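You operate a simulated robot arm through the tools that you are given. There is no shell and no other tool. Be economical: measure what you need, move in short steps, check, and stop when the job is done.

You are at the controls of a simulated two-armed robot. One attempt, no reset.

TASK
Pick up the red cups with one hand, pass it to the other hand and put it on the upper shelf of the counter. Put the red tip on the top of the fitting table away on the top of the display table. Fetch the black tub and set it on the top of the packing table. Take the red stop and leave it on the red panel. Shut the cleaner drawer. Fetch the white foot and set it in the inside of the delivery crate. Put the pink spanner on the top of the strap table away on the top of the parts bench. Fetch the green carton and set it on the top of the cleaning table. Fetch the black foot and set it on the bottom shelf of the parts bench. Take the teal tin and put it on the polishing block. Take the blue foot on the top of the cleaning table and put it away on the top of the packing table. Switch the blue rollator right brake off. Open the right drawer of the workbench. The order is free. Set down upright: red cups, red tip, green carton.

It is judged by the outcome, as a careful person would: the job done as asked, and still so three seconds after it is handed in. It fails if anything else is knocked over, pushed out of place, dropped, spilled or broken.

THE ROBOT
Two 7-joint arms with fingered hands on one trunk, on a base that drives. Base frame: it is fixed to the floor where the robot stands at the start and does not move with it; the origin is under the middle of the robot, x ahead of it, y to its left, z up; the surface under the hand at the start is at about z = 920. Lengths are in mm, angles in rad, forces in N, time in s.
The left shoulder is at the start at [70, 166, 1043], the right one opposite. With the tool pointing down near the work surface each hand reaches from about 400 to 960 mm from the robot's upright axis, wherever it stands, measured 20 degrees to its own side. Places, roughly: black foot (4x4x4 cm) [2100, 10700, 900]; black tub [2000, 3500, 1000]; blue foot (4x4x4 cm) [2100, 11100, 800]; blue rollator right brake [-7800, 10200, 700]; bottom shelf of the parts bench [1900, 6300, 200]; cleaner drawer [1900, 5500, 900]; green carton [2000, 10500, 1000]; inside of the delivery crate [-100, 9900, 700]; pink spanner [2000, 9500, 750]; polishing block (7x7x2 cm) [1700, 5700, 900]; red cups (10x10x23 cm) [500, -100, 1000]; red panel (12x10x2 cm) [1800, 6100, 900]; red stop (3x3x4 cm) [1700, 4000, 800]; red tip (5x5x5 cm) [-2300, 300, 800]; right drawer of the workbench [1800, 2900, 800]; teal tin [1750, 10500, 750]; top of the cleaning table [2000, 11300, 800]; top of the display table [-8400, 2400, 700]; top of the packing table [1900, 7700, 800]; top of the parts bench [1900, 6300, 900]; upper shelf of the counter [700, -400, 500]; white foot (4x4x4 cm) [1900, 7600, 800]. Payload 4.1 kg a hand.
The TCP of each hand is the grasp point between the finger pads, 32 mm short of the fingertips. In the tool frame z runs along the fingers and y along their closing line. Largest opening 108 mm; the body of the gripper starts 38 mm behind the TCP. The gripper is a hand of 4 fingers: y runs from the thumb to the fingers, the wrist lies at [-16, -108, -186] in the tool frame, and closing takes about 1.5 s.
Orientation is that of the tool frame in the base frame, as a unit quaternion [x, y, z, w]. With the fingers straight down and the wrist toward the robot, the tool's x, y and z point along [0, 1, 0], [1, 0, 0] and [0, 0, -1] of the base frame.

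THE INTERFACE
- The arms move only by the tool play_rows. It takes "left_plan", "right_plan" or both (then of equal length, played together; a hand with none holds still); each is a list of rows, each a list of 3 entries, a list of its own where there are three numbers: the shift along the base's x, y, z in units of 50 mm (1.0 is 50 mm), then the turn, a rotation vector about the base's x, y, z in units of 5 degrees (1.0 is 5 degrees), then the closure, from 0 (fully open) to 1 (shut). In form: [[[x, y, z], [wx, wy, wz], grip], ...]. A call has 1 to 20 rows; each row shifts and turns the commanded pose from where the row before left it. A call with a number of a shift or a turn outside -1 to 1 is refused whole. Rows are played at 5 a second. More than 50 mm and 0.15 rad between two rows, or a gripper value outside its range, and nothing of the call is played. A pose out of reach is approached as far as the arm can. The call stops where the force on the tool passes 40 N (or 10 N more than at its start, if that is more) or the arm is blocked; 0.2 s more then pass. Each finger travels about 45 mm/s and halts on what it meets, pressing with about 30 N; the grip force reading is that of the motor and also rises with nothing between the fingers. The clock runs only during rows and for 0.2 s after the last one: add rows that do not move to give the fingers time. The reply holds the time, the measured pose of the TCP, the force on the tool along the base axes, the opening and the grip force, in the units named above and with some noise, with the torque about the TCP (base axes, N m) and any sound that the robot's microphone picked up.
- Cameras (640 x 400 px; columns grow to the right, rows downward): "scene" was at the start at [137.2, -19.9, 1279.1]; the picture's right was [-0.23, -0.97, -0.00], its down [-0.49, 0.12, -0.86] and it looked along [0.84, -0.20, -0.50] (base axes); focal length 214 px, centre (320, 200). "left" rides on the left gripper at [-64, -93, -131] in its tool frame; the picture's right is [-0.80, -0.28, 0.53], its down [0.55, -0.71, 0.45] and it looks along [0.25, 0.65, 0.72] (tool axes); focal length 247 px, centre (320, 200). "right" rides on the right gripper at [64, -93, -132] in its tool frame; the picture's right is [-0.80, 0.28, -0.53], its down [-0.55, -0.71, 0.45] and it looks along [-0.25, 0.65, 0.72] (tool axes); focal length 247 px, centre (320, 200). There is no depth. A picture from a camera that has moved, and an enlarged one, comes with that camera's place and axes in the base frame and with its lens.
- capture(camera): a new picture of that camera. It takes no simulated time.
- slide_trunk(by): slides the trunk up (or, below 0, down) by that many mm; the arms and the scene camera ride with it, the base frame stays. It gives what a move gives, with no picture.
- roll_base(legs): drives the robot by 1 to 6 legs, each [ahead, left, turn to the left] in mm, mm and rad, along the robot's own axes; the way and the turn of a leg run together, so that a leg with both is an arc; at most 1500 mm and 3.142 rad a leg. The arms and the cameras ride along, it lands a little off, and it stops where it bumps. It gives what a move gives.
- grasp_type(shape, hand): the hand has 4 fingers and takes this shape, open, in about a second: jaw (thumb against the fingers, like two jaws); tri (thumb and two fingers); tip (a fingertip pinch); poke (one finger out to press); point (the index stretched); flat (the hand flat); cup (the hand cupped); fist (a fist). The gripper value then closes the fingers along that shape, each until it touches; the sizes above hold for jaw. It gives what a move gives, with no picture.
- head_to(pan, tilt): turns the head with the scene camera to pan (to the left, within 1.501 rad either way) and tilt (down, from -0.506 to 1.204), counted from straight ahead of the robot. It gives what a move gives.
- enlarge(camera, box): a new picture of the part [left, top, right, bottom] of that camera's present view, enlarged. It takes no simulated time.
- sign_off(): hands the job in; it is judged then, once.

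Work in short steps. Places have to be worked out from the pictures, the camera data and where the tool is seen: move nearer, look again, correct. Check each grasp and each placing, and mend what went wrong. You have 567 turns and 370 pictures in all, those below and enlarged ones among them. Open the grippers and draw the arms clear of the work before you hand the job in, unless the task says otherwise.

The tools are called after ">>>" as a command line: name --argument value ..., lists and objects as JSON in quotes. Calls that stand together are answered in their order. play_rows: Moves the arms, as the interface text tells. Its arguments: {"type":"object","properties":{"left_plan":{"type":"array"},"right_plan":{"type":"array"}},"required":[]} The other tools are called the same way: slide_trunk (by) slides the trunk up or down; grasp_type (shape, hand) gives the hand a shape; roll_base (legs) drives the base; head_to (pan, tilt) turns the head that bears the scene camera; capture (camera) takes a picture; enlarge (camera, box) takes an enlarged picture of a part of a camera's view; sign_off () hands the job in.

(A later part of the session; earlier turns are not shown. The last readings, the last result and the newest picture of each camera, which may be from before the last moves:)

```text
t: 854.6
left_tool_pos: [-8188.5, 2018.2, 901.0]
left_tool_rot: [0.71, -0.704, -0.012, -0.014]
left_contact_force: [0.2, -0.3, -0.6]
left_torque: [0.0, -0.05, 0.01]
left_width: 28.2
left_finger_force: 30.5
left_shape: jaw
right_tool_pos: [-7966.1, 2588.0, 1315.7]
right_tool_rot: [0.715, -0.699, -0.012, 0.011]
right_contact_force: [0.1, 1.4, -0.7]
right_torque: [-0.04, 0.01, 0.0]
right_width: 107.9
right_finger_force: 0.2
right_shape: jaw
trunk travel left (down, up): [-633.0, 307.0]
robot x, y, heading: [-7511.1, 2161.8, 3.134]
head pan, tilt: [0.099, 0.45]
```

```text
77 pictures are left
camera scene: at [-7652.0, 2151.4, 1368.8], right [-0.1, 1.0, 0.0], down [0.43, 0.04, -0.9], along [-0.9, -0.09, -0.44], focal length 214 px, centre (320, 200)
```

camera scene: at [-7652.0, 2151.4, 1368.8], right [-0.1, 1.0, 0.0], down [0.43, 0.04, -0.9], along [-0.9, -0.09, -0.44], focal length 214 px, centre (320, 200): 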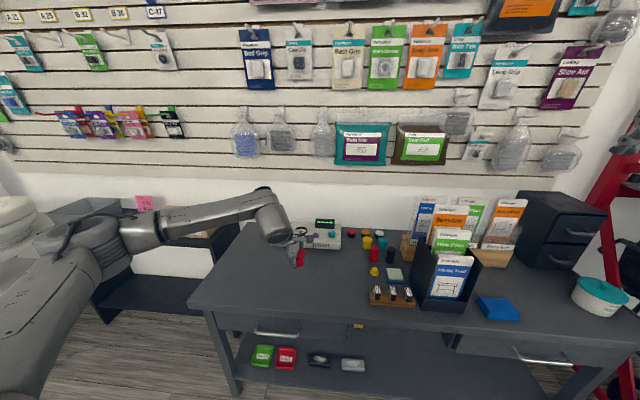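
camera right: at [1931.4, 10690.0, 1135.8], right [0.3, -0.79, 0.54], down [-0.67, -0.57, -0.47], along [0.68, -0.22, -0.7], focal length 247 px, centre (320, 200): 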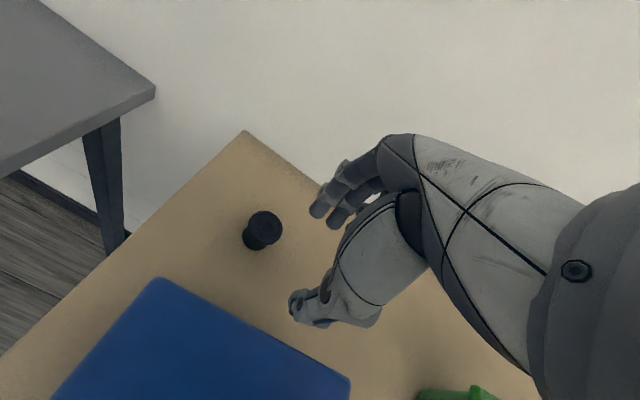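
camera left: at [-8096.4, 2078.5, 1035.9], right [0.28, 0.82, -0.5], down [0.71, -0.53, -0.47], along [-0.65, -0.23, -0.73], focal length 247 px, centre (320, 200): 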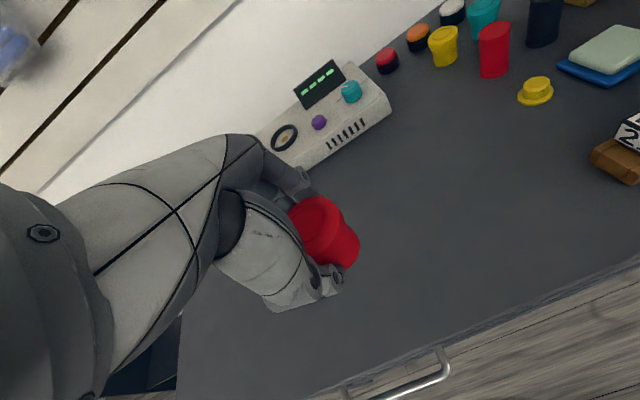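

The spot below is free. I lower the tip to the table.

>>> slide_trunk --by -70

>>> play_rows --left_plan '[[[0, 0, -0.15], [0, 0, 0], 1], [[0, 0, -0.15], [0, 0, 0], 1], [[0, 0, -0.15], [0, 0, 0], 1], [[0, 0, -0.15], [0, 0, 0], 1], [[0, 0, -0.12], [0, 0, 0], 1], [[0, 0, -0.12], [0, 0, 0], 1], [[0, 0, -0.12], [0, 0, 0], 1], [[0, 0, -0.12], [0, 0, 0], 1], [[0, 0, -0.12], [0, 0, 0], 1], [[0, 0, -0.12], [0, 0, 0], 1], [[0, 0, -0.12], [0, 0, 0], 1], [[0, 0, -0.12], [0, 0, 0], 1]]'

>>> capture --camera "left"

```text
t: 855.7
left_tool_pos: [-8188.2, 2016.9, 831.9]
left_tool_rot: [0.71, -0.704, -0.011, -0.012]
left_contact_force: [0.5, -0.5, -0.7]
left_torque: [-0.01, -0.02, 0.01]
left_width: 28.6
left_finger_force: 29.8
left_shape: jaw
right_tool_pos: [-7965.1, 2589.2, 1246.5]
right_tool_rot: [0.715, -0.699, -0.012, 0.01]
right_contact_force: [-0.2, 0.2, 0.1]
right_torque: [0.01, 0.01, -0.01]
right_width: 107.9
right_finger_force: 0.0
right_shape: jaw
trunk travel left (down, up): [-563.0, 377.0]
robot x, y, heading: [-7511.0, 2156.9, 3.146]
head pan, tilt: [0.099, 0.45]
```

```text
t: 858.3
left_tool_pos: [-8188.8, 2018.2, 753.3]
left_tool_rot: [0.71, -0.704, -0.012, -0.013]
left_contact_force: [0.0, -0.5, -0.5]
left_torque: [-0.05, 0.0, 0.01]
left_width: 28.4
left_finger_force: 30.0
left_shape: jaw
right_tool_pos: [-7966.2, 2589.8, 1246.7]
right_tool_rot: [0.715, -0.699, -0.012, 0.01]
right_contact_force: [-0.5, 0.2, -0.7]
right_torque: [0.0, 0.04, -0.03]
right_width: 107.9
right_finger_force: 0.1
right_shape: jaw
trunk travel left (down, up): [-563.0, 377.0]
robot x, y, heading: [-7510.2, 2161.3, 3.135]
head pan, tilt: [0.099, 0.45]
```

```text
76 pictures are left
camera left: at [-8096.2, 2078.7, 887.9], right [0.28, 0.82, -0.5], down [0.71, -0.53, -0.47], along [-0.65, -0.23, -0.73], focal length 247 px, centre (320, 200)
```

left: 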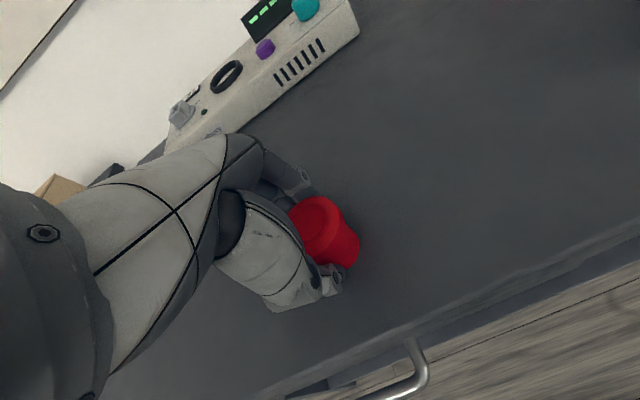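

>>> play_rows --left_plan '[[[-0.2, 0, -0.12], [0, 0, 0], 1], [[-0.2, 0, -0.12], [0, 0, 0], 1], [[0, 0, -0.12], [0, 0, 0], 1], [[0, 0, -0.12], [0, 0, 0], 1], [[0, 0, -0.12], [0, 0, 0], 1], [[0, 0, -0.12], [0, 0, 0], 1], [[0, 0, -0.12], [0, 0, 0], 1], [[0, 0, -0.12], [0, 0, 0], 1], [[0, 0, -0.12], [0, 0, 0], 1], [[0, 0, -0.12], [0, 0, 0], 1]]'

>>> capture --camera "left"

```text
t: 858.9
left_tool_pos: [-8207.2, 2020.8, 753.1]
left_tool_rot: [0.709, -0.705, -0.019, -0.012]
left_contact_force: [9.5, 0.1, 30.0]
left_torque: [0.17, -0.72, -0.1]
left_width: 29.1
left_finger_force: 29.7
left_shape: jaw
right_tool_pos: [-7963.9, 2590.0, 1246.6]
right_tool_rot: [0.716, -0.698, -0.013, 0.01]
right_contact_force: [-0.9, -1.2, -0.8]
right_torque: [0.0, -0.07, 0.0]
right_width: 107.9
right_finger_force: 0.2
right_shape: jaw
trunk travel left (down, up): [-563.0, 377.0]
robot x, y, heading: [-7509.5, 2159.0, 3.142]
head pan, tilt: [0.099, 0.45]
stopped in row 2 (left hand): the force on the tool passed its limit at 45 N (the readings are from after the stop); the commanded pose is now the measured one
```

```text
75 pictures are left
camera left: at [-8113.4, 2079.7, 886.5], right [0.27, 0.82, -0.5], down [0.7, -0.52, -0.48], along [-0.66, -0.22, -0.72], focal length 247 px, centre (320, 200)
```

left: 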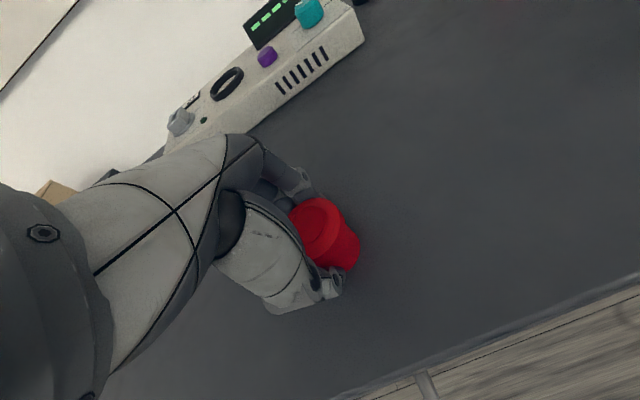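

It stands on the table (z≈716). I ease off, open and rise.

>>> play_rows --left_plan '[[[0, 0, 0.06], [0, 0, 0], 1], [[0, 0, 0], [0, 0, 0], 0.8], [[0, 0, 0], [0, 0, 0], 0.6], [[0, 0, 0], [0, 0, 0], 0.4], [[0, 0, 0], [0, 0, 0], 0.3], [[0, 0, 0], [0, 0, 0], 0.3], [[0, 0, 0.4], [0, 0, 0], 0.3], [[0, 0, 0.8], [0, 0, 0], 0.3], [[0, 0, 0.8], [0, 0, 0], 0.3], [[0, 0, 0.8], [0, 0, 0], 0.3]]'

>>> capture --camera "left"

```text
t: 861.1
left_tool_pos: [-8206.2, 2018.1, 891.9]
left_tool_rot: [0.709, -0.705, -0.016, -0.011]
left_contact_force: [0.9, 0.8, 0.8]
left_torque: [0.01, 0.0, 0.02]
left_width: 75.6
left_finger_force: 0.1
left_shape: jaw
right_tool_pos: [-7964.8, 2588.8, 1246.2]
right_tool_rot: [0.715, -0.699, -0.012, 0.01]
right_contact_force: [1.0, 0.1, -0.7]
right_torque: [0.04, -0.01, 0.01]
right_width: 107.9
right_finger_force: 0.2
right_shape: jaw
trunk travel left (down, up): [-563.0, 377.0]
robot x, y, heading: [-7505.9, 2157.4, 3.136]
head pan, tilt: [0.099, 0.45]
```

```text
74 pictures are left
camera left: at [-8113.2, 2079.0, 1025.0], right [0.28, 0.82, -0.5], down [0.71, -0.53, -0.47], along [-0.65, -0.22, -0.72], focal length 247 px, centre (320, 200)
```

left: 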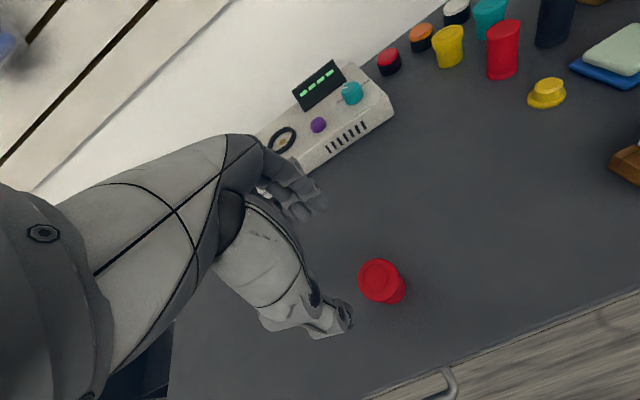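

The red tip stands on the display table. Last: the blue rollator. I raise, back off and look along +y.

>>> slide_trunk --by 220

>>> roll_base --legs '[[-700, 0, 0]]'

>>> head_to --pan -1.4 --tilt 0.25

>>> capture --camera "scene"

```text
t: 863.4
left_tool_pos: [-8206.8, 2018.1, 1110.1]
left_tool_rot: [0.709, -0.705, -0.015, -0.013]
left_contact_force: [-0.4, 0.2, -0.7]
left_torque: [0.01, 0.02, -0.01]
left_width: 75.3
left_finger_force: 0.1
left_shape: jaw
right_tool_pos: [-7966.4, 2589.3, 1465.8]
right_tool_rot: [0.715, -0.698, -0.013, 0.009]
right_contact_force: [1.2, 0.8, -0.2]
right_torque: [-0.03, -0.01, 0.01]
right_width: 107.9
right_finger_force: 0.2
right_shape: jaw
trunk travel left (down, up): [-783.0, 157.0]
robot x, y, heading: [-7508.7, 2155.7, 3.138]
head pan, tilt: [0.099, 0.45]
```

```text
t: 867.3
left_tool_pos: [-7508.4, 2017.4, 1109.6]
left_tool_rot: [0.709, -0.705, -0.015, -0.013]
left_contact_force: [0.6, 0.2, 0.8]
left_torque: [0.03, -0.01, -0.02]
left_width: 75.3
left_finger_force: 0.0
left_shape: jaw
right_tool_pos: [-7264.1, 2587.8, 1465.1]
right_tool_rot: [0.714, -0.7, -0.012, 0.01]
right_contact_force: [0.5, 1.4, -0.5]
right_torque: [0.0, -0.03, 0.0]
right_width: 107.6
right_finger_force: 0.0
right_shape: jaw
trunk travel left (down, up): [-783.0, 157.0]
robot x, y, heading: [-6809.7, 2153.8, 3.131]
head pan, tilt: [0.099, 0.45]
```

```text
t: 868.9
left_tool_pos: [-7507.8, 2016.9, 1109.9]
left_tool_rot: [0.708, -0.706, -0.016, -0.013]
left_contact_force: [0.2, -1.0, -0.1]
left_torque: [0.02, 0.0, 0.0]
left_width: 75.6
left_finger_force: 0.0
left_shape: jaw
right_tool_pos: [-7265.2, 2587.9, 1465.5]
right_tool_rot: [0.715, -0.699, -0.012, 0.01]
right_contact_force: [0.1, -0.2, -0.1]
right_torque: [0.0, 0.02, -0.01]
right_width: 107.7
right_finger_force: 0.1
right_shape: jaw
trunk travel left (down, up): [-783.0, 157.0]
robot x, y, heading: [-6809.7, 2157.5, 3.135]
head pan, tilt: [-1.4, 0.25]
```

```text
73 pictures are left
camera scene: at [-6876.1, 2249.2, 1537.4], right [0.99, 0.16, 0.0], down [0.04, -0.24, -0.97], along [-0.16, 0.96, -0.25], focal length 214 px, centre (320, 200)
```

scene: 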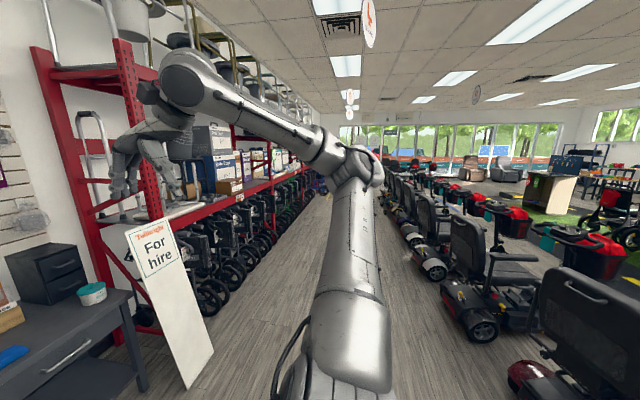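

The aisle between the rack and the scooters is about 1.8 m wide (centre x≈−7000). I strafe along it toward +y.

>>> roll_base --legs '[[150, 0, 0.006], [0, -1450, 0], [0, -1450, 0], [0, -1450, 0]]'

>>> capture --camera "scene"

```text
t: 890.8
left_tool_pos: [-7665.8, 6381.5, 1111.4]
left_tool_rot: [0.712, -0.702, -0.016, -0.012]
left_contact_force: [-0.2, 0.1, -0.1]
left_torque: [-0.01, -0.03, 0.0]
left_width: 75.1
left_finger_force: 0.0
left_shape: jaw
right_tool_pos: [-7428.0, 6951.5, 1465.2]
right_tool_rot: [0.718, -0.696, -0.012, 0.01]
right_contact_force: [0.3, 1.2, 0.6]
right_torque: [-0.03, 0.01, 0.0]
right_width: 107.8
right_finger_force: 0.1
right_shape: jaw
trunk travel left (down, up): [-783.0, 157.0]
robot x, y, heading: [-6966.2, 6524.7, -3.139]
head pan, tilt: [-1.4, 0.25]
```

```text
72 pictures are left
camera scene: at [-7036.1, 6617.4, 1537.5], right [0.98, 0.17, 0.0], down [0.04, -0.24, -0.97], along [-0.17, 0.95, -0.25], focal length 214 px, centre (320, 200)
```

scene: 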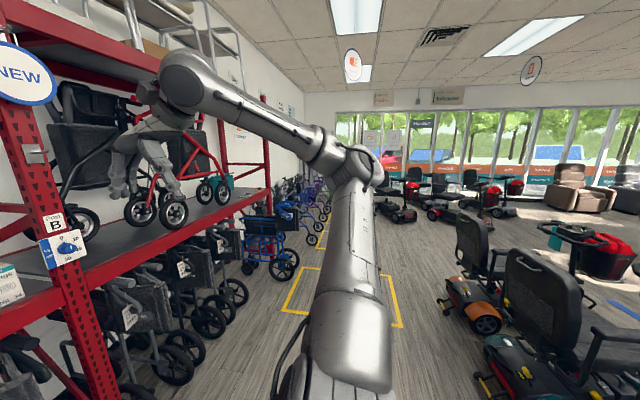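

I continue and look at the rollator row ahead.

>>> roll_base --legs '[[0, -1200, 0], [0, -300, 0]]'

>>> head_to --pan -1.0 --tilt 0.4

>>> capture --camera "scene"

```text
t: 898.4
left_tool_pos: [-7685.7, 7838.4, 1110.0]
left_tool_rot: [0.72, -0.694, -0.016, -0.012]
left_contact_force: [0.6, -0.1, -0.3]
left_torque: [-0.01, 0.01, 0.01]
left_width: 75.4
left_finger_force: 0.1
left_shape: jaw
right_tool_pos: [-7458.6, 8415.4, 1465.6]
right_tool_rot: [0.725, -0.688, -0.012, 0.009]
right_contact_force: [0.2, 0.0, 0.3]
right_torque: [-0.01, -0.01, -0.01]
right_width: 107.8
right_finger_force: 0.1
right_shape: jaw
trunk travel left (down, up): [-783.0, 157.0]
robot x, y, heading: [-6993.1, 8000.0, -3.117]
head pan, tilt: [-1.4, 0.25]
```

```text
t: 899.2
left_tool_pos: [-7684.5, 7841.8, 1110.5]
left_tool_rot: [0.719, -0.695, -0.016, -0.011]
left_contact_force: [-0.2, -0.4, 0.0]
left_torque: [-0.03, 0.0, -0.03]
left_width: 75.4
left_finger_force: 0.1
left_shape: jaw
right_tool_pos: [-7458.6, 8418.6, 1464.5]
right_tool_rot: [0.725, -0.689, -0.013, 0.01]
right_contact_force: [0.0, -0.4, -0.2]
right_torque: [0.0, -0.02, -0.01]
right_width: 107.7
right_finger_force: 0.1
right_shape: jaw
trunk travel left (down, up): [-783.0, 157.0]
robot x, y, heading: [-6989.9, 8000.0, -3.116]
head pan, tilt: [-1.0, 0.4]
```

```text
71 pictures are left
camera scene: at [-7093.5, 8076.4, 1523.4], right [0.83, 0.56, 0.0], down [0.22, -0.32, -0.92], along [-0.52, 0.76, -0.39], focal length 214 px, centre (320, 200)
```

scene: 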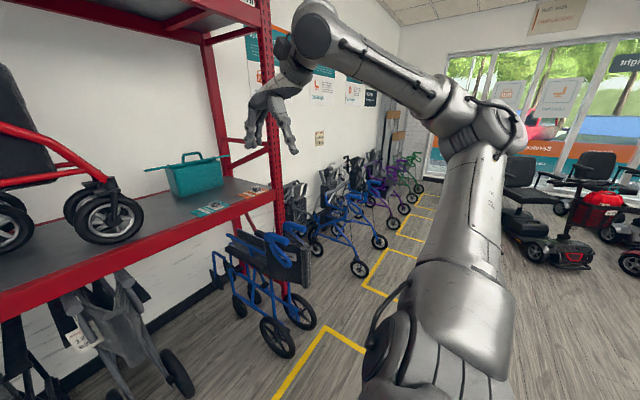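

The blue rollator stands around (−7800, 9900). I move in front of it.

>>> roll_base --legs '[[0, 0, -0.026], [0, -1450, 0], [0, -350, 0]]'

>>> head_to --pan 0.0 --tilt 0.6

>>> capture --camera "scene"

```text
t: 908.6
left_tool_pos: [-7677.2, 9661.5, 1110.4]
left_tool_rot: [-0.703, 0.71, 0.016, 0.013]
left_contact_force: [0.3, -1.0, 0.4]
left_torque: [-0.01, 0.02, -0.01]
left_width: 75.4
left_finger_force: 0.0
left_shape: jaw
right_tool_pos: [-7426.2, 10227.9, 1466.4]
right_tool_rot: [0.711, -0.703, -0.013, 0.009]
right_contact_force: [0.1, -0.1, -0.7]
right_torque: [0.0, -0.02, 0.02]
right_width: 107.7
right_finger_force: 0.0
right_shape: jaw
trunk travel left (down, up): [-783.0, 157.0]
robot x, y, heading: [-6980.3, 9794.4, 3.125]
head pan, tilt: [-1.0, 0.4]
```

```text
t: 909.9
left_tool_pos: [-7676.1, 9662.3, 1109.8]
left_tool_rot: [-0.704, 0.71, 0.015, 0.012]
left_contact_force: [0.6, 0.5, 0.7]
left_torque: [0.02, 0.02, 0.02]
left_width: 75.1
left_finger_force: 0.1
left_shape: jaw
right_tool_pos: [-7427.6, 10230.1, 1465.9]
right_tool_rot: [0.711, -0.703, -0.013, 0.009]
right_contact_force: [0.5, 1.0, -0.2]
right_torque: [0.0, 0.02, -0.01]
right_width: 107.6
right_finger_force: 0.0
right_shape: jaw
trunk travel left (down, up): [-783.0, 157.0]
robot x, y, heading: [-6973.6, 9792.3, 3.127]
head pan, tilt: [0.0, 0.6]
```

```text
70 pictures are left
camera scene: at [-7116.5, 9795.9, 1505.2], right [0.02, 1.0, 0.0], down [0.56, -0.01, -0.83], along [-0.82, 0.02, -0.56], focal length 214 px, centre (320, 200)
```

scene: 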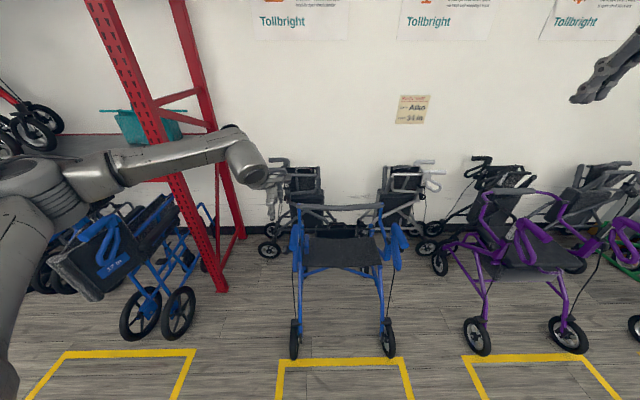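

The blue rollator is right in front. I zoom in on its handles.

>>> enlarge --camera "scene" --box '[270, 180, 430, 280]'

>>> enlarge --camera "scene" --box '[370, 200, 430, 300]'

>>> enlarge --camera "scene" --box '[270, 200, 330, 300]'

```text
4.00 times, centred on (350, 230) of scene
camera zoom: at [-7116.5, 9795.9, 1505.2], right [0.02, 1.0, 0.0], down [0.56, -0.01, -0.83], along [-0.82, 0.02, -0.56], focal length 858 px, centre (200, 80)
```

zoom: 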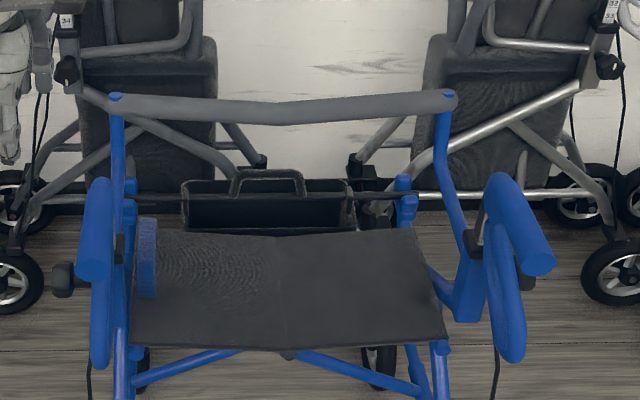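

```text
4.00 times, centred on (400, 250) of scene
camera zoom: at [-7116.5, 9795.9, 1505.2], right [0.02, 1.0, 0.0], down [0.56, -0.01, -0.83], along [-0.82, 0.02, -0.56], focal length 858 px, centre (0, 0)
```

zoom: 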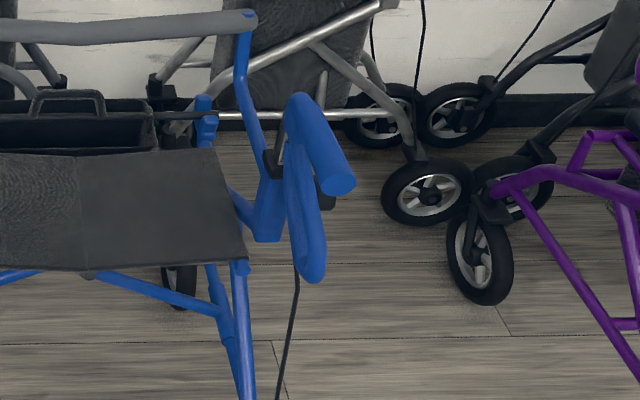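

```text
4.00 times, centred on (300, 250) of scene
camera zoom: at [-7116.5, 9795.9, 1505.2], right [0.02, 1.0, 0.0], down [0.56, -0.01, -0.83], along [-0.82, 0.02, -0.56], focal length 858 px, centre (400, 0)
```

zoom: 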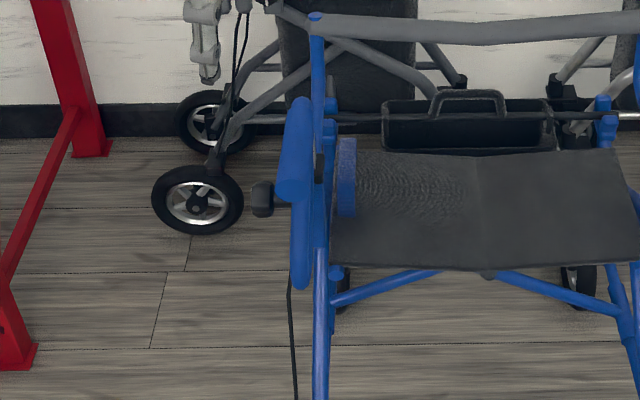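

The handles point toward me, so the user's right is on my right (+y): right brake ≈(−7850, 10195, 760). I retract the left hand and lower the right hand for a close look.

>>> play_rows --left_plan '[[[0.8, -0.5, 0.1], [0, 0, 0], 0.5], [[0.8, -0.5, 0.1], [0, 0, 0], 0.5], [[0.8, -0.5, 0.1], [0, 0, 0], 0.5], [[0.8, -0.5, 0.1], [0, 0, 0], 0.5], [[0.6, -0.5, 0.1], [0, 0, 0], 0.5]]'

>>> slide_trunk --by -350

>>> capture --camera "right"

>>> enlarge --camera "scene" --box '[340, 120, 500, 280]'

```text
t: 911.1
left_tool_pos: [-7485.8, 9536.0, 1136.8]
left_tool_rot: [-0.704, 0.71, 0.017, 0.012]
left_contact_force: [0.3, 0.4, 0.8]
left_torque: [0.01, 0.03, -0.01]
left_width: 54.3
left_finger_force: 0.1
left_shape: jaw
right_tool_pos: [-7424.3, 10228.4, 1467.5]
right_tool_rot: [0.71, -0.704, -0.013, 0.01]
right_contact_force: [0.1, 0.6, -0.1]
right_torque: [0.04, 0.01, 0.01]
right_width: 107.6
right_finger_force: 0.1
right_shape: jaw
trunk travel left (down, up): [-783.0, 157.0]
robot x, y, heading: [-6976.4, 9791.7, 3.123]
head pan, tilt: [0.0, 0.6]
```

```text
t: 914.5
left_tool_pos: [-7487.0, 9537.0, 786.4]
left_tool_rot: [-0.704, 0.71, 0.017, 0.012]
left_contact_force: [-0.6, 0.0, 0.0]
left_torque: [0.0, -0.02, -0.04]
left_width: 54.6
left_finger_force: 0.0
left_shape: jaw
right_tool_pos: [-7426.8, 10228.5, 1115.8]
right_tool_rot: [0.711, -0.703, -0.013, 0.01]
right_contact_force: [0.2, 0.1, 0.5]
right_torque: [0.03, 0.03, -0.02]
right_width: 108.0
right_finger_force: 0.0
right_shape: jaw
trunk travel left (down, up): [-433.0, 507.0]
robot x, y, heading: [-6977.4, 9791.0, 3.122]
head pan, tilt: [0.0, 0.6]
```

```text
66 pictures are left
camera right: at [-7329.3, 10166.3, 1243.9], right [-0.27, 0.79, 0.54], down [0.69, 0.56, -0.47], along [-0.67, 0.25, -0.7], focal length 247 px, centre (320, 200)
```

right: 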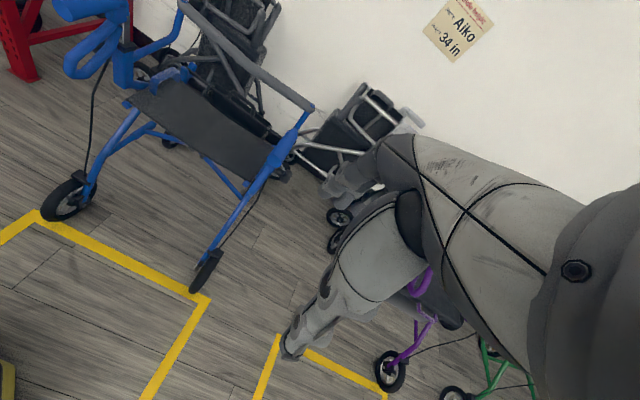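

```text
2.50 times, centred on (420, 200) of scene
camera zoom: at [-7116.2, 9795.5, 1155.3], right [0.02, 1.0, 0.0], down [0.56, -0.01, -0.83], along [-0.82, 0.02, -0.56], focal length 536 px, centre (70, 200)
```

zoom: 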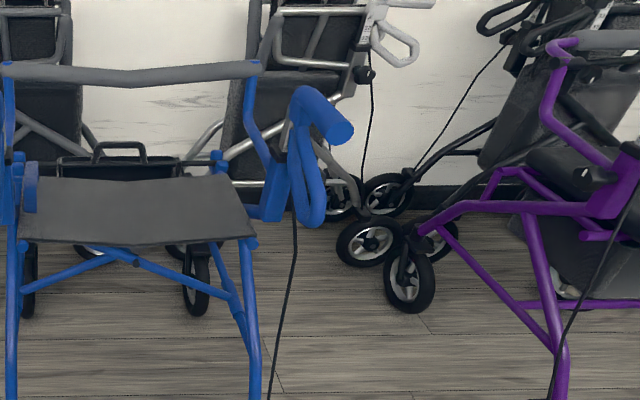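

Triangulation: grip end (−7752, 10167, 830), brake loop end (−7742, 10173, 677), pivot ≈(−7860, 10170, 800): the lever hangs 45° down (locked). I will push it up from below with the closed right hand held level. I first pitch the hand forward.

>>> play_rows --right_plan '[[[0, -0.08, -0.1], [0, 1, 0], 0.5], [[0, -0.08, -0.1], [0, 1, 0], 1], [[0, -0.08, -0.1], [0, 1, 0], 1], [[0, -0.08, -0.1], [0, 1, 0], 1], [[0, -0.08, -0.1], [0, 1, 0], 1], [[0, -0.08, -0.1], [0, 1, 0], 1], [[0, -0.08, -0.1], [0, 1, 0], 1], [[0, -0.08, -0.1], [0, 1, 0], 1], [[0, -0.08, -0.1], [0, 1, 0], 1], [[0, -0.08, -0.1], [0, 1, 0], 1], [[0, -0.08, -0.1], [0, 1, 0], 1], [[0, -0.08, -0.1], [0, 1, 0], 1], [[0, 0, 0], [0, 1, 0], 1], [[0, 0, 0], [0, 1, 0], 1], [[0, 0, 0], [0, 1, 0], 1], [[0, 0, 0], [0, 1, 0], 1]]'

>>> capture --camera "scene"

```text
t: 917.9
left_tool_pos: [-7485.8, 9537.2, 785.7]
left_tool_rot: [-0.704, 0.709, 0.016, 0.013]
left_contact_force: [0.2, 0.2, -0.6]
left_torque: [-0.03, 0.02, -0.03]
left_width: 54.2
left_finger_force: 0.3
left_shape: jaw
right_tool_pos: [-7380.7, 10198.4, 1165.6]
right_tool_rot: [-0.62, 0.635, 0.311, -0.34]
right_contact_force: [0.0, 0.6, 0.2]
right_torque: [-0.02, 0.0, -0.02]
right_width: 0.1
right_finger_force: 30.6
right_shape: jaw
right hand out of reach, approached as far as the arm can: row 8, 9, 10, 11, 12, 13, 14, 15, 16
trunk travel left (down, up): [-433.0, 507.0]
robot x, y, heading: [-6975.5, 9792.1, 3.124]
head pan, tilt: [0.0, 0.6]
```

```text
64 pictures are left
camera scene: at [-7116.2, 9795.5, 1155.2], right [0.02, 1.0, 0.0], down [0.56, -0.01, -0.83], along [-0.82, 0.02, -0.56], focal length 214 px, centre (320, 200)
```

scene: 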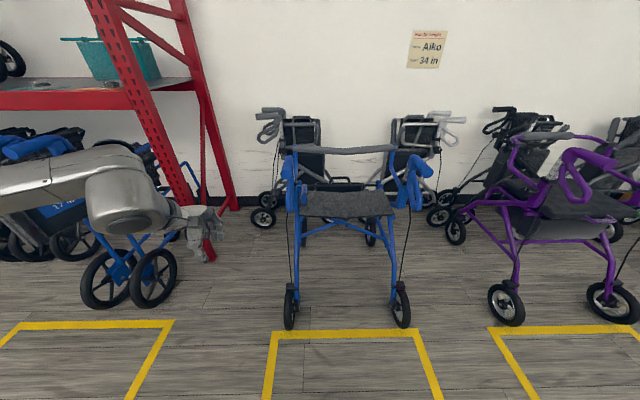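

The level pitch isn't reachable that way. I'll use the sideways-level pose (as for the cups): shift the base 170 mm right, bring the arm lower and forward, and roll the hand.

>>> roll_base --legs '[[0, -170, 0.017]]'

>>> play_rows --right_plan '[[[-0.3, -0.6, -0.6], [0, 0, 0], 1], [[-0.3, -0.6, -0.6], [0, 0, 0], 1], [[-0.3, -0.6, -0.6], [0, 0, 0], 1], [[-0.3, -0.6, -0.6], [0, 0, 0], 1], [[-0.2, -0.4, -0.4], [0.8, 0.3, 0], 1], [[-0.2, -0.3, -0.2], [1, 0.3, 0], 1], [[-0.2, -0.2, 0], [1, 0.3, 0], 1], [[-0.2, 0, 0], [1, 0.3, 0], 1], [[-0.2, 0, 0], [1, 0.3, 0], 1], [[0, 0, 0], [1, 0.3, 0], 1], [[0, 0, 0], [1, 0.3, 0], 1], [[0, 0, 0], [1, 0.3, 0], 1], [[0, 0, 0], [1, 0.3, 0], 1], [[0, 0, 0], [1, 0.3, 0], 1], [[0, 0, 0], [1, 0.3, 0], 1], [[0, 0, 0], [1, 0.3, 0], 1], [[0, 0, 0], [1, 0.3, 0], 1], [[0, 0, 0], [1, 0.3, 0], 1], [[0, 0, 0], [1, 0.3, 0], 1], [[0, 0, 0], [1, 0.3, 0], 1]]'

>>> capture --camera "scene"

```text
t: 919.4
left_tool_pos: [-7479.2, 9700.3, 786.8]
left_tool_rot: [0.711, -0.703, -0.016, -0.012]
left_contact_force: [-0.7, 0.0, -0.6]
left_torque: [-0.07, 0.0, -0.02]
left_width: 54.4
left_finger_force: 0.1
left_shape: jaw
right_tool_pos: [-7386.3, 10363.9, 1164.8]
right_tool_rot: [-0.626, 0.629, 0.307, -0.343]
right_contact_force: [0.9, 0.6, -0.3]
right_torque: [-0.02, 0.01, 0.05]
right_width: 0.0
right_finger_force: 29.8
right_shape: jaw
trunk travel left (down, up): [-433.0, 507.0]
robot x, y, heading: [-6975.1, 9962.8, 3.143]
head pan, tilt: [0.0, 0.6]
```

```text
t: 923.6
left_tool_pos: [-7480.0, 9698.7, 786.9]
left_tool_rot: [0.71, -0.703, -0.016, -0.012]
left_contact_force: [-0.4, 0.0, -0.7]
left_torque: [0.0, 0.0, 0.01]
left_width: 54.2
left_finger_force: 0.0
left_shape: jaw
right_tool_pos: [-7428.1, 10363.7, 1142.1]
right_tool_rot: [-0.633, 0.229, 0.74, -0.005]
right_contact_force: [0.0, 0.1, 0.1]
right_torque: [0.02, 0.0, -0.02]
right_width: 0.3
right_finger_force: 30.2
right_shape: jaw
right hand out of reach, approached as far as the arm can: row 1, 2, 3, 4, 5, 6
trunk travel left (down, up): [-433.0, 507.0]
robot x, y, heading: [-6977.8, 9959.9, 3.14]
head pan, tilt: [0.0, 0.6]
```

```text
63 pictures are left
camera scene: at [-7114.6, 9964.1, 1155.2], right [0.0, 1.0, 0.0], down [0.57, 0.0, -0.82], along [-0.82, 0.0, -0.57], focal length 214 px, centre (320, 200)
```

scene: 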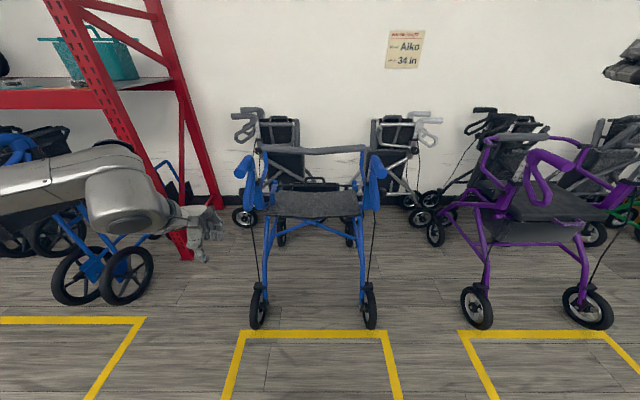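

The hand is now nearly level, pointing forward. I shift the base back so the hand lines up with the brake lever (y≈10173) and lower the trunk.

>>> roll_base --legs '[[0, 190, 0]]'

>>> slide_trunk --by -400

>>> play_rows --right_plan '[[[0, 0, -0.5], [0, 0, 0], 1], [[0, 0, -0.5], [0, 0, 0], 1], [[0, 0, -0.5], [0, 0, 0], 1], [[0, 0, -0.5], [0, 0, 0], 1], [[0, 0, -0.5], [0, 0, 0], 1]]'

>>> head_to --pan -0.5 --tilt 0.3

>>> capture --camera "scene"

```text
t: 925.1
left_tool_pos: [-7479.6, 9509.2, 786.0]
left_tool_rot: [0.712, -0.702, -0.016, -0.012]
left_contact_force: [0.5, -0.6, -0.1]
left_torque: [0.03, 0.01, 0.02]
left_width: 54.5
left_finger_force: 0.0
left_shape: jaw
right_tool_pos: [-7431.0, 10173.4, 1141.6]
right_tool_rot: [-0.634, 0.226, 0.739, -0.006]
right_contact_force: [-0.3, -0.3, 0.6]
right_torque: [-0.01, 0.02, -0.01]
right_width: 0.0
right_finger_force: 29.8
right_shape: jaw
trunk travel left (down, up): [-433.0, 507.0]
robot x, y, heading: [-6976.3, 9777.0, -3.129]
head pan, tilt: [0.0, 0.6]
```

```text
t: 929.0
left_tool_pos: [-7478.8, 9510.8, 385.9]
left_tool_rot: [0.713, -0.701, -0.016, -0.012]
left_contact_force: [0.5, 0.1, 0.3]
left_torque: [0.02, -0.01, 0.03]
left_width: 54.3
left_finger_force: 0.1
left_shape: jaw
right_tool_pos: [-7430.1, 10177.0, 739.9]
right_tool_rot: [-0.634, 0.227, 0.739, -0.007]
right_contact_force: [-0.3, 0.7, 0.2]
right_torque: [0.0, 0.02, -0.03]
right_width: 0.0
right_finger_force: 30.0
right_shape: jaw
trunk travel left (down, up): [-33.0, 907.0]
robot x, y, heading: [-6970.8, 9777.1, -3.139]
head pan, tilt: [0.0, 0.6]
```

```text
t: 930.2
left_tool_pos: [-7479.6, 9510.3, 386.3]
left_tool_rot: [0.713, -0.701, -0.016, -0.013]
left_contact_force: [-0.3, -0.5, 0.2]
left_torque: [-0.01, 0.01, 0.01]
left_width: 54.7
left_finger_force: 0.1
left_shape: jaw
right_tool_pos: [-7431.5, 10175.6, 615.7]
right_tool_rot: [-0.634, 0.226, 0.739, -0.008]
right_contact_force: [-0.5, 0.0, -0.4]
right_torque: [-0.01, -0.04, 0.01]
right_width: 0.0
right_finger_force: 29.8
right_shape: jaw
trunk travel left (down, up): [-33.0, 907.0]
robot x, y, heading: [-6974.2, 9774.4, -3.134]
head pan, tilt: [0.0, 0.6]
```

```text
t: 931.1
left_tool_pos: [-7478.7, 9511.4, 386.8]
left_tool_rot: [0.712, -0.702, -0.016, -0.012]
left_contact_force: [0.7, -0.3, -0.3]
left_torque: [0.02, 0.0, 0.01]
left_width: 54.2
left_finger_force: 0.1
left_shape: jaw
right_tool_pos: [-7430.3, 10175.1, 616.0]
right_tool_rot: [-0.634, 0.227, 0.739, -0.006]
right_contact_force: [0.2, 0.5, 0.0]
right_torque: [0.0, 0.01, -0.03]
right_width: 0.0
right_finger_force: 30.1
right_shape: jaw
trunk travel left (down, up): [-33.0, 907.0]
robot x, y, heading: [-6974.4, 9778.6, -3.134]
head pan, tilt: [-0.499, 0.3]
```

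```text
62 pictures are left
camera scene: at [-7108.1, 9822.7, 782.7], right [0.47, 0.88, 0.0], down [0.26, -0.14, -0.96], along [-0.84, 0.45, -0.3], focal length 214 px, centre (320, 200)
```

scene: 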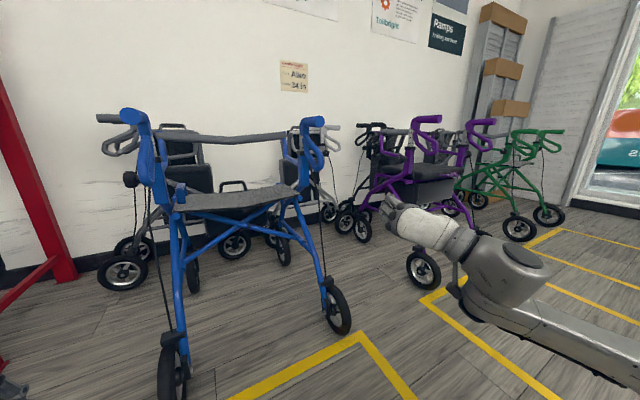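

Good low view. I zoom in on the blue handles and compare with the purple ones.

>>> enlarge --camera "scene" --box '[260, 95, 360, 195]'

>>> enlarge --camera "scene" --box '[90, 90, 200, 200]'

>>> enlarge --camera "scene" --box '[380, 95, 500, 205]'

```text
4.00 times, centred on (310, 145) of scene
camera zoom: at [-7108.1, 9822.7, 782.7], right [0.47, 0.88, 0.0], down [0.26, -0.14, -0.96], along [-0.84, 0.45, -0.3], focal length 858 px, centre (360, 420)
```

zoom: 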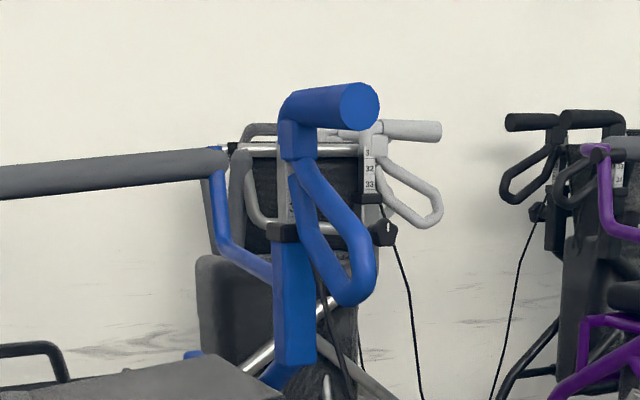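

```text
3.64 times, centred on (145, 145) of scene
camera zoom: at [-7108.1, 9822.7, 782.7], right [0.47, 0.88, 0.0], down [0.26, -0.14, -0.96], along [-0.84, 0.45, -0.3], focal length 780 px, centre (956, 400)
```

zoom: 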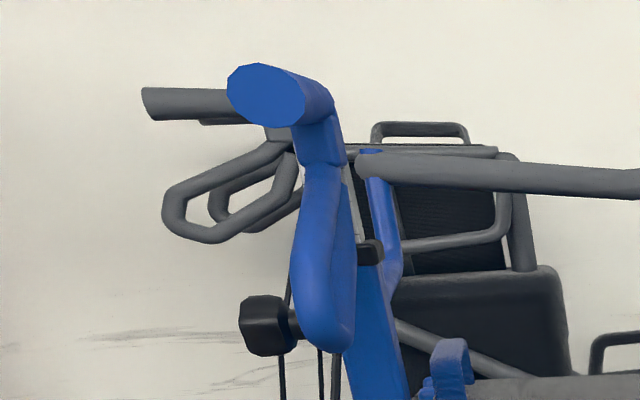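

```text
3.64 times, centred on (440, 150) of scene
camera zoom: at [-7108.1, 9822.7, 782.7], right [0.47, 0.88, 0.0], down [0.26, -0.14, -0.96], along [-0.84, 0.45, -0.3], focal length 780 px, centre (-116, 382)
```

zoom: 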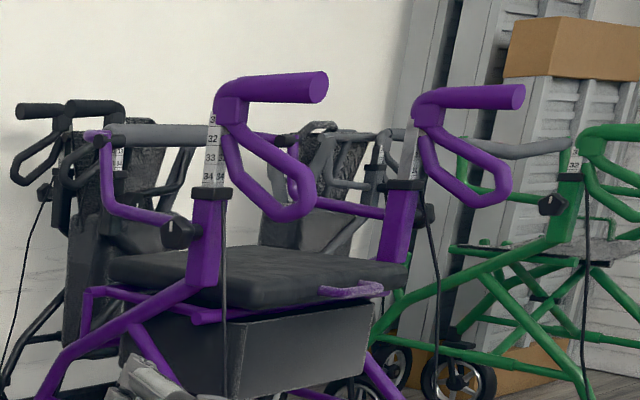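

The blue levers hang lower than the grey ones (brake on), so "off" is up. I lower the hand a bit, raise the left hand, and extend the right hand under the lever.

>>> play_rows --right_plan '[[[0, 0, -0.3], [0, 0, 0], 1], [[-0.6, 0, 0], [0, 0, 0], 1], [[-0.6, 0, 0], [0, 0, 0], 1], [[-0.6, 0, 0], [0, 0, 0], 1], [[0, 0, 0], [0, 0, 0], 1]]' --left_plan '[[[0.3, 0, 0.8], [0, 0, 0], 0.5], [[0.3, 0, 0.8], [0, 0, 0], 0.5], [[0.3, 0, 0.8], [0, 0, 0], 0.5], [[0.2, 0, 0.8], [0, 0, 0], 0.5], [[0, 0, 0.8], [0, 0, 0], 0.5]]'

>>> capture --camera "scene"

```text
t: 932.3
left_tool_pos: [-7422.3, 9510.5, 586.4]
left_tool_rot: [0.712, -0.702, -0.015, -0.012]
left_contact_force: [0.0, -0.2, -0.1]
left_torque: [-0.02, 0.0, 0.02]
left_width: 54.4
left_finger_force: 0.0
left_shape: jaw
right_tool_pos: [-7520.1, 10173.7, 601.2]
right_tool_rot: [-0.634, 0.226, 0.74, -0.006]
right_contact_force: [0.1, -1.0, -0.3]
right_torque: [0.01, 0.0, -0.02]
right_width: 0.0
right_finger_force: 30.3
right_shape: jaw
trunk travel left (down, up): [-33.0, 907.0]
robot x, y, heading: [-6975.7, 9777.7, -3.134]
head pan, tilt: [-0.499, 0.3]
```

```text
58 pictures are left
camera scene: at [-7108.1, 9822.7, 782.7], right [0.47, 0.88, 0.0], down [0.26, -0.14, -0.96], along [-0.84, 0.45, -0.3], focal length 214 px, centre (320, 200)
```

scene: 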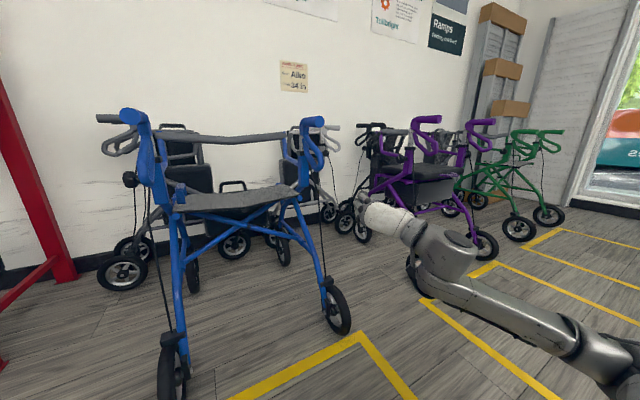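

In line. I extend further and move the base ahead so the fingers are below the lever's end.

>>> play_rows --right_plan '[[[-0.6, -0.05, 0], [0, 0, 0], 1], [[-0.6, -0.05, 0], [0, 0, 0], 1], [[-0.6, -0.05, 0], [0, 0, 0], 1], [[0, 0, 0], [0, 0, 0], 1]]'

>>> roll_base --legs '[[115, 0, 0]]'

>>> enlarge --camera "scene" --box '[220, 60, 420, 260]'

>>> capture --camera "right"

```text
t: 933.3
left_tool_pos: [-7423.0, 9510.3, 586.4]
left_tool_rot: [0.713, -0.701, -0.017, -0.013]
left_contact_force: [-0.6, 0.6, -0.6]
left_torque: [0.0, 0.04, 0.02]
left_width: 54.4
left_finger_force: 0.1
left_shape: jaw
right_tool_pos: [-7609.2, 10166.5, 600.1]
right_tool_rot: [-0.634, 0.227, 0.739, -0.008]
right_contact_force: [0.4, -0.1, 0.2]
right_torque: [-0.01, -0.02, 0.0]
right_width: 0.2
right_finger_force: 29.8
right_shape: jaw
trunk travel left (down, up): [-33.0, 907.0]
robot x, y, heading: [-6976.0, 9775.4, -3.135]
head pan, tilt: [-0.499, 0.3]
```

```text
t: 934.5
left_tool_pos: [-7537.1, 9511.4, 586.2]
left_tool_rot: [0.712, -0.702, -0.017, -0.012]
left_contact_force: [0.4, 0.0, -0.1]
left_torque: [0.0, -0.02, 0.0]
left_width: 54.7
left_finger_force: 0.0
left_shape: jaw
right_tool_pos: [-7723.2, 10167.3, 600.9]
right_tool_rot: [-0.633, 0.228, 0.739, -0.007]
right_contact_force: [0.1, 0.4, 0.4]
right_torque: [0.01, 0.0, 0.03]
right_width: 0.0
right_finger_force: 29.6
right_shape: jaw
trunk travel left (down, up): [-33.0, 907.0]
robot x, y, heading: [-7090.1, 9778.0, -3.141]
head pan, tilt: [-0.499, 0.3]
```

```text
2.00 times, centred on (320, 160) of scene
camera zoom: at [-7221.6, 9822.7, 782.7], right [0.48, 0.88, 0.0], down [0.26, -0.14, -0.96], along [-0.84, 0.46, -0.3], focal length 429 px, centre (320, 280)
```

zoom: 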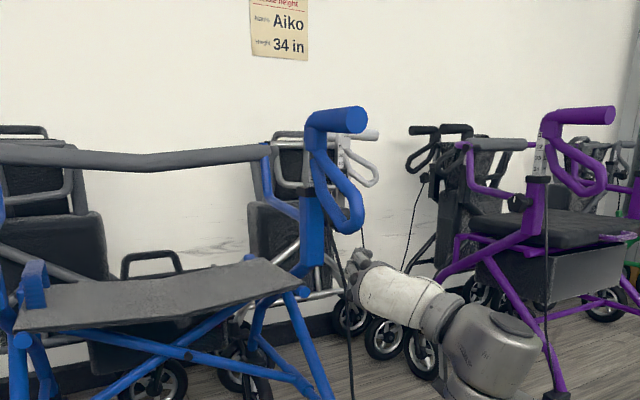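

```text
56 pictures are left
camera right: at [-7585.5, 10190.1, 496.5], right [0.58, -0.19, 0.79], down [-0.12, 0.94, 0.31], along [-0.81, -0.27, 0.52], focal length 247 px, centre (320, 200)
```

right: 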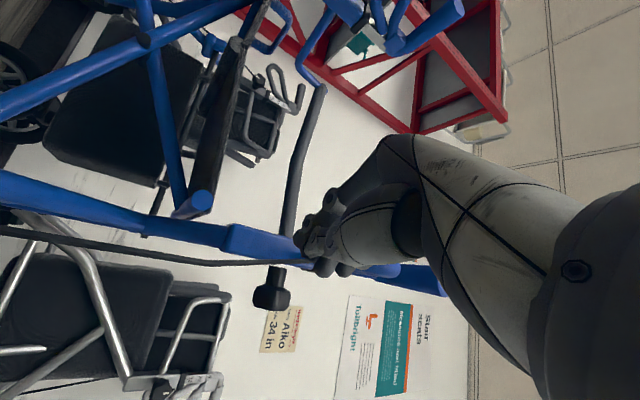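

The fingertips are right below the lever's end. I move 22 mm further in and then raise the hand gently.

>>> roll_base --legs '[[22, 0, 0]]'

>>> play_rows --right_plan '[[[0, 0, 0.2], [0, 0, 0], 1], [[0, 0, 0.2], [0, 0, 0], 1], [[0, 0, 0.2], [0, 0, 0], 1], [[0, 0, 0.2], [0, 0, 0], 1], [[0, 0, 0.2], [0, 0, 0], 1]]'

>>> enlarge --camera "scene" --box '[240, 80, 400, 240]'

```text
t: 935.3
left_tool_pos: [-7559.7, 9510.8, 585.9]
left_tool_rot: [0.711, -0.703, -0.016, -0.012]
left_contact_force: [-0.5, 0.1, 0.6]
left_torque: [0.03, -0.02, -0.02]
left_width: 54.3
left_finger_force: 0.1
left_shape: jaw
right_tool_pos: [-7744.5, 10168.6, 601.7]
right_tool_rot: [-0.633, 0.228, 0.74, -0.006]
right_contact_force: [0.3, -0.2, 0.0]
right_torque: [-0.01, -0.04, 0.01]
right_width: 0.1
right_finger_force: 30.2
right_shape: jaw
trunk travel left (down, up): [-33.0, 907.0]
robot x, y, heading: [-7108.4, 9778.6, -3.14]
head pan, tilt: [-0.499, 0.3]
```

```text
t: 936.4
left_tool_pos: [-7559.9, 9512.7, 586.1]
left_tool_rot: [0.71, -0.704, -0.014, -0.012]
left_contact_force: [-0.5, -0.7, 0.7]
left_torque: [0.04, 0.01, 0.01]
left_width: 54.2
left_finger_force: 0.0
left_shape: jaw
right_tool_pos: [-7744.4, 10167.8, 636.5]
right_tool_rot: [-0.638, 0.228, 0.735, -0.008]
right_contact_force: [14.7, 2.0, -17.9]
right_torque: [-0.17, 0.26, -0.02]
right_width: 0.0
right_finger_force: 29.8
right_shape: jaw
trunk travel left (down, up): [-33.0, 907.0]
robot x, y, heading: [-7108.7, 9779.0, -3.139]
head pan, tilt: [-0.499, 0.3]
stopped in row 5 (right hand): the force on the tool passed its limit at 47 N (the readings are from after the stop); the commanded pose is now the measured one
```

```text
2.50 times, centred on (320, 160) of scene
camera zoom: at [-7243.8, 9823.9, 782.5], right [0.48, 0.88, 0.0], down [0.26, -0.14, -0.95], along [-0.84, 0.46, -0.3], focal length 536 px, centre (320, 300)
```

zoom: 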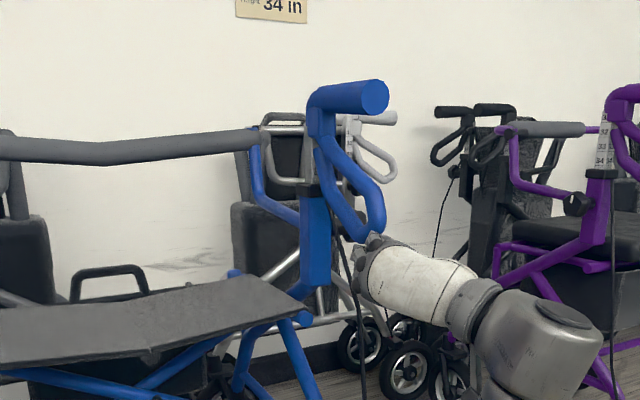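

The push went along the lever's axis, so it couldn't turn. I lower the hand, pitch it up about 35° so the fingers lie parallel under the lever, and come up from further in.

>>> play_rows --right_plan '[[[0.2, 0, -0.6], [0, 0, 0], 1], [[0.2, 0, -0.6], [0, 0, 0], 1], [[0, 0, -0.5], [0, 1, 0], 1], [[0, 0, 0], [0, 1, 0], 1], [[0, 0, 0], [0, 1, 0], 1], [[0, 0, 0], [0, 1, 0], 1], [[0, 0, 0], [0, 1, 0], 1], [[0, 0, 0], [0, 1, 0], 1], [[0, 0, 0], [0, 1, 0], 1]]'

>>> enlarge --camera "scene" --box '[240, 80, 400, 240]'

```text
t: 938.4
left_tool_pos: [-7558.7, 9512.4, 587.4]
left_tool_rot: [0.711, -0.703, -0.015, -0.011]
left_contact_force: [-0.5, 0.0, 0.1]
left_torque: [-0.03, 0.0, 0.02]
left_width: 54.2
left_finger_force: 0.0
left_shape: jaw
right_tool_pos: [-7725.3, 10167.1, 555.1]
right_tool_rot: [-0.384, 0.215, 0.895, -0.076]
right_contact_force: [-0.9, 0.4, 0.0]
right_torque: [0.04, 0.01, -0.02]
right_width: 0.0
right_finger_force: 30.0
right_shape: jaw
trunk travel left (down, up): [-33.0, 907.0]
robot x, y, heading: [-7111.0, 9775.9, -3.139]
head pan, tilt: [-0.499, 0.3]
```

```text
2.50 times, centred on (320, 160) of scene
camera zoom: at [-7243.7, 9822.7, 782.7], right [0.48, 0.88, 0.0], down [0.26, -0.14, -0.96], along [-0.84, 0.46, -0.3], focal length 536 px, centre (320, 300)
```

zoom: 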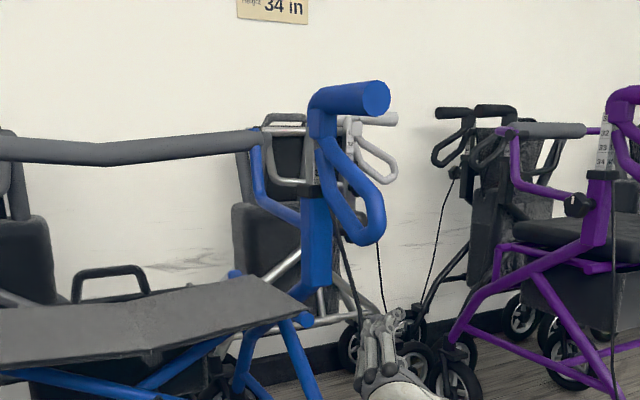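

The hand now points up along the lever's slope. I move 75 mm forward underneath and then raise with a slight pull toward me.

>>> roll_base --legs '[[75, 6, 0]]'

>>> play_rows --right_plan '[[[0, 0, 0.4], [0, 0, 0], 1], [[0, 0, 0.4], [0, 0, 0], 1], [[0, 0, 0.3], [0, 0, 0], 1]]'

>>> enlarge --camera "scene" --box '[240, 80, 400, 240]'

```text
t: 939.4
left_tool_pos: [-7634.4, 9505.1, 587.1]
left_tool_rot: [0.711, -0.703, -0.015, -0.012]
left_contact_force: [-0.3, 0.2, 1.4]
left_torque: [0.02, 0.01, -0.01]
left_width: 54.3
left_finger_force: 0.0
left_shape: jaw
right_tool_pos: [-7799.9, 10161.5, 554.9]
right_tool_rot: [-0.385, 0.213, 0.895, -0.076]
right_contact_force: [-0.3, -0.4, 0.3]
right_torque: [-0.02, 0.01, -0.01]
right_width: 0.0
right_finger_force: 30.2
right_shape: jaw
trunk travel left (down, up): [-33.0, 907.0]
robot x, y, heading: [-7189.5, 9770.2, -3.137]
head pan, tilt: [-0.499, 0.3]
```

```text
t: 940.2
left_tool_pos: [-7633.8, 9505.9, 587.4]
left_tool_rot: [0.712, -0.702, -0.015, -0.012]
left_contact_force: [0.1, 0.0, -0.1]
left_torque: [-0.01, 0.03, 0.02]
left_width: 54.2
left_finger_force: 0.0
left_shape: jaw
right_tool_pos: [-7801.3, 10160.2, 610.5]
right_tool_rot: [-0.385, 0.213, 0.895, -0.076]
right_contact_force: [-0.2, 0.8, -0.8]
right_torque: [0.05, -0.01, 0.01]
right_width: 0.0
right_finger_force: 29.8
right_shape: jaw
trunk travel left (down, up): [-33.0, 907.0]
robot x, y, heading: [-7185.9, 9770.6, -3.14]
head pan, tilt: [-0.499, 0.3]
```

```text
2.50 times, centred on (320, 160) of scene
camera zoom: at [-7318.7, 9816.4, 782.7], right [0.48, 0.88, 0.0], down [0.26, -0.14, -0.96], along [-0.84, 0.46, -0.3], focal length 536 px, centre (320, 300)
```

zoom: 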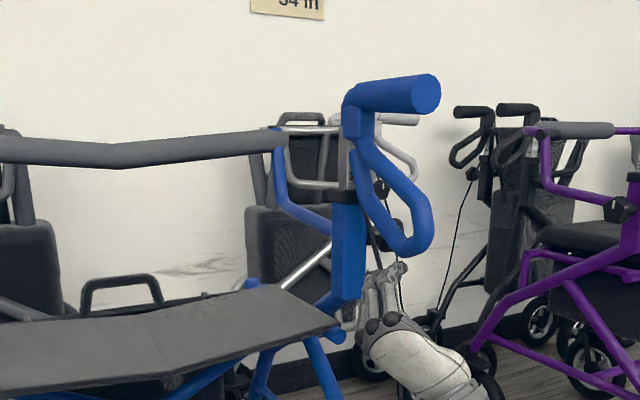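

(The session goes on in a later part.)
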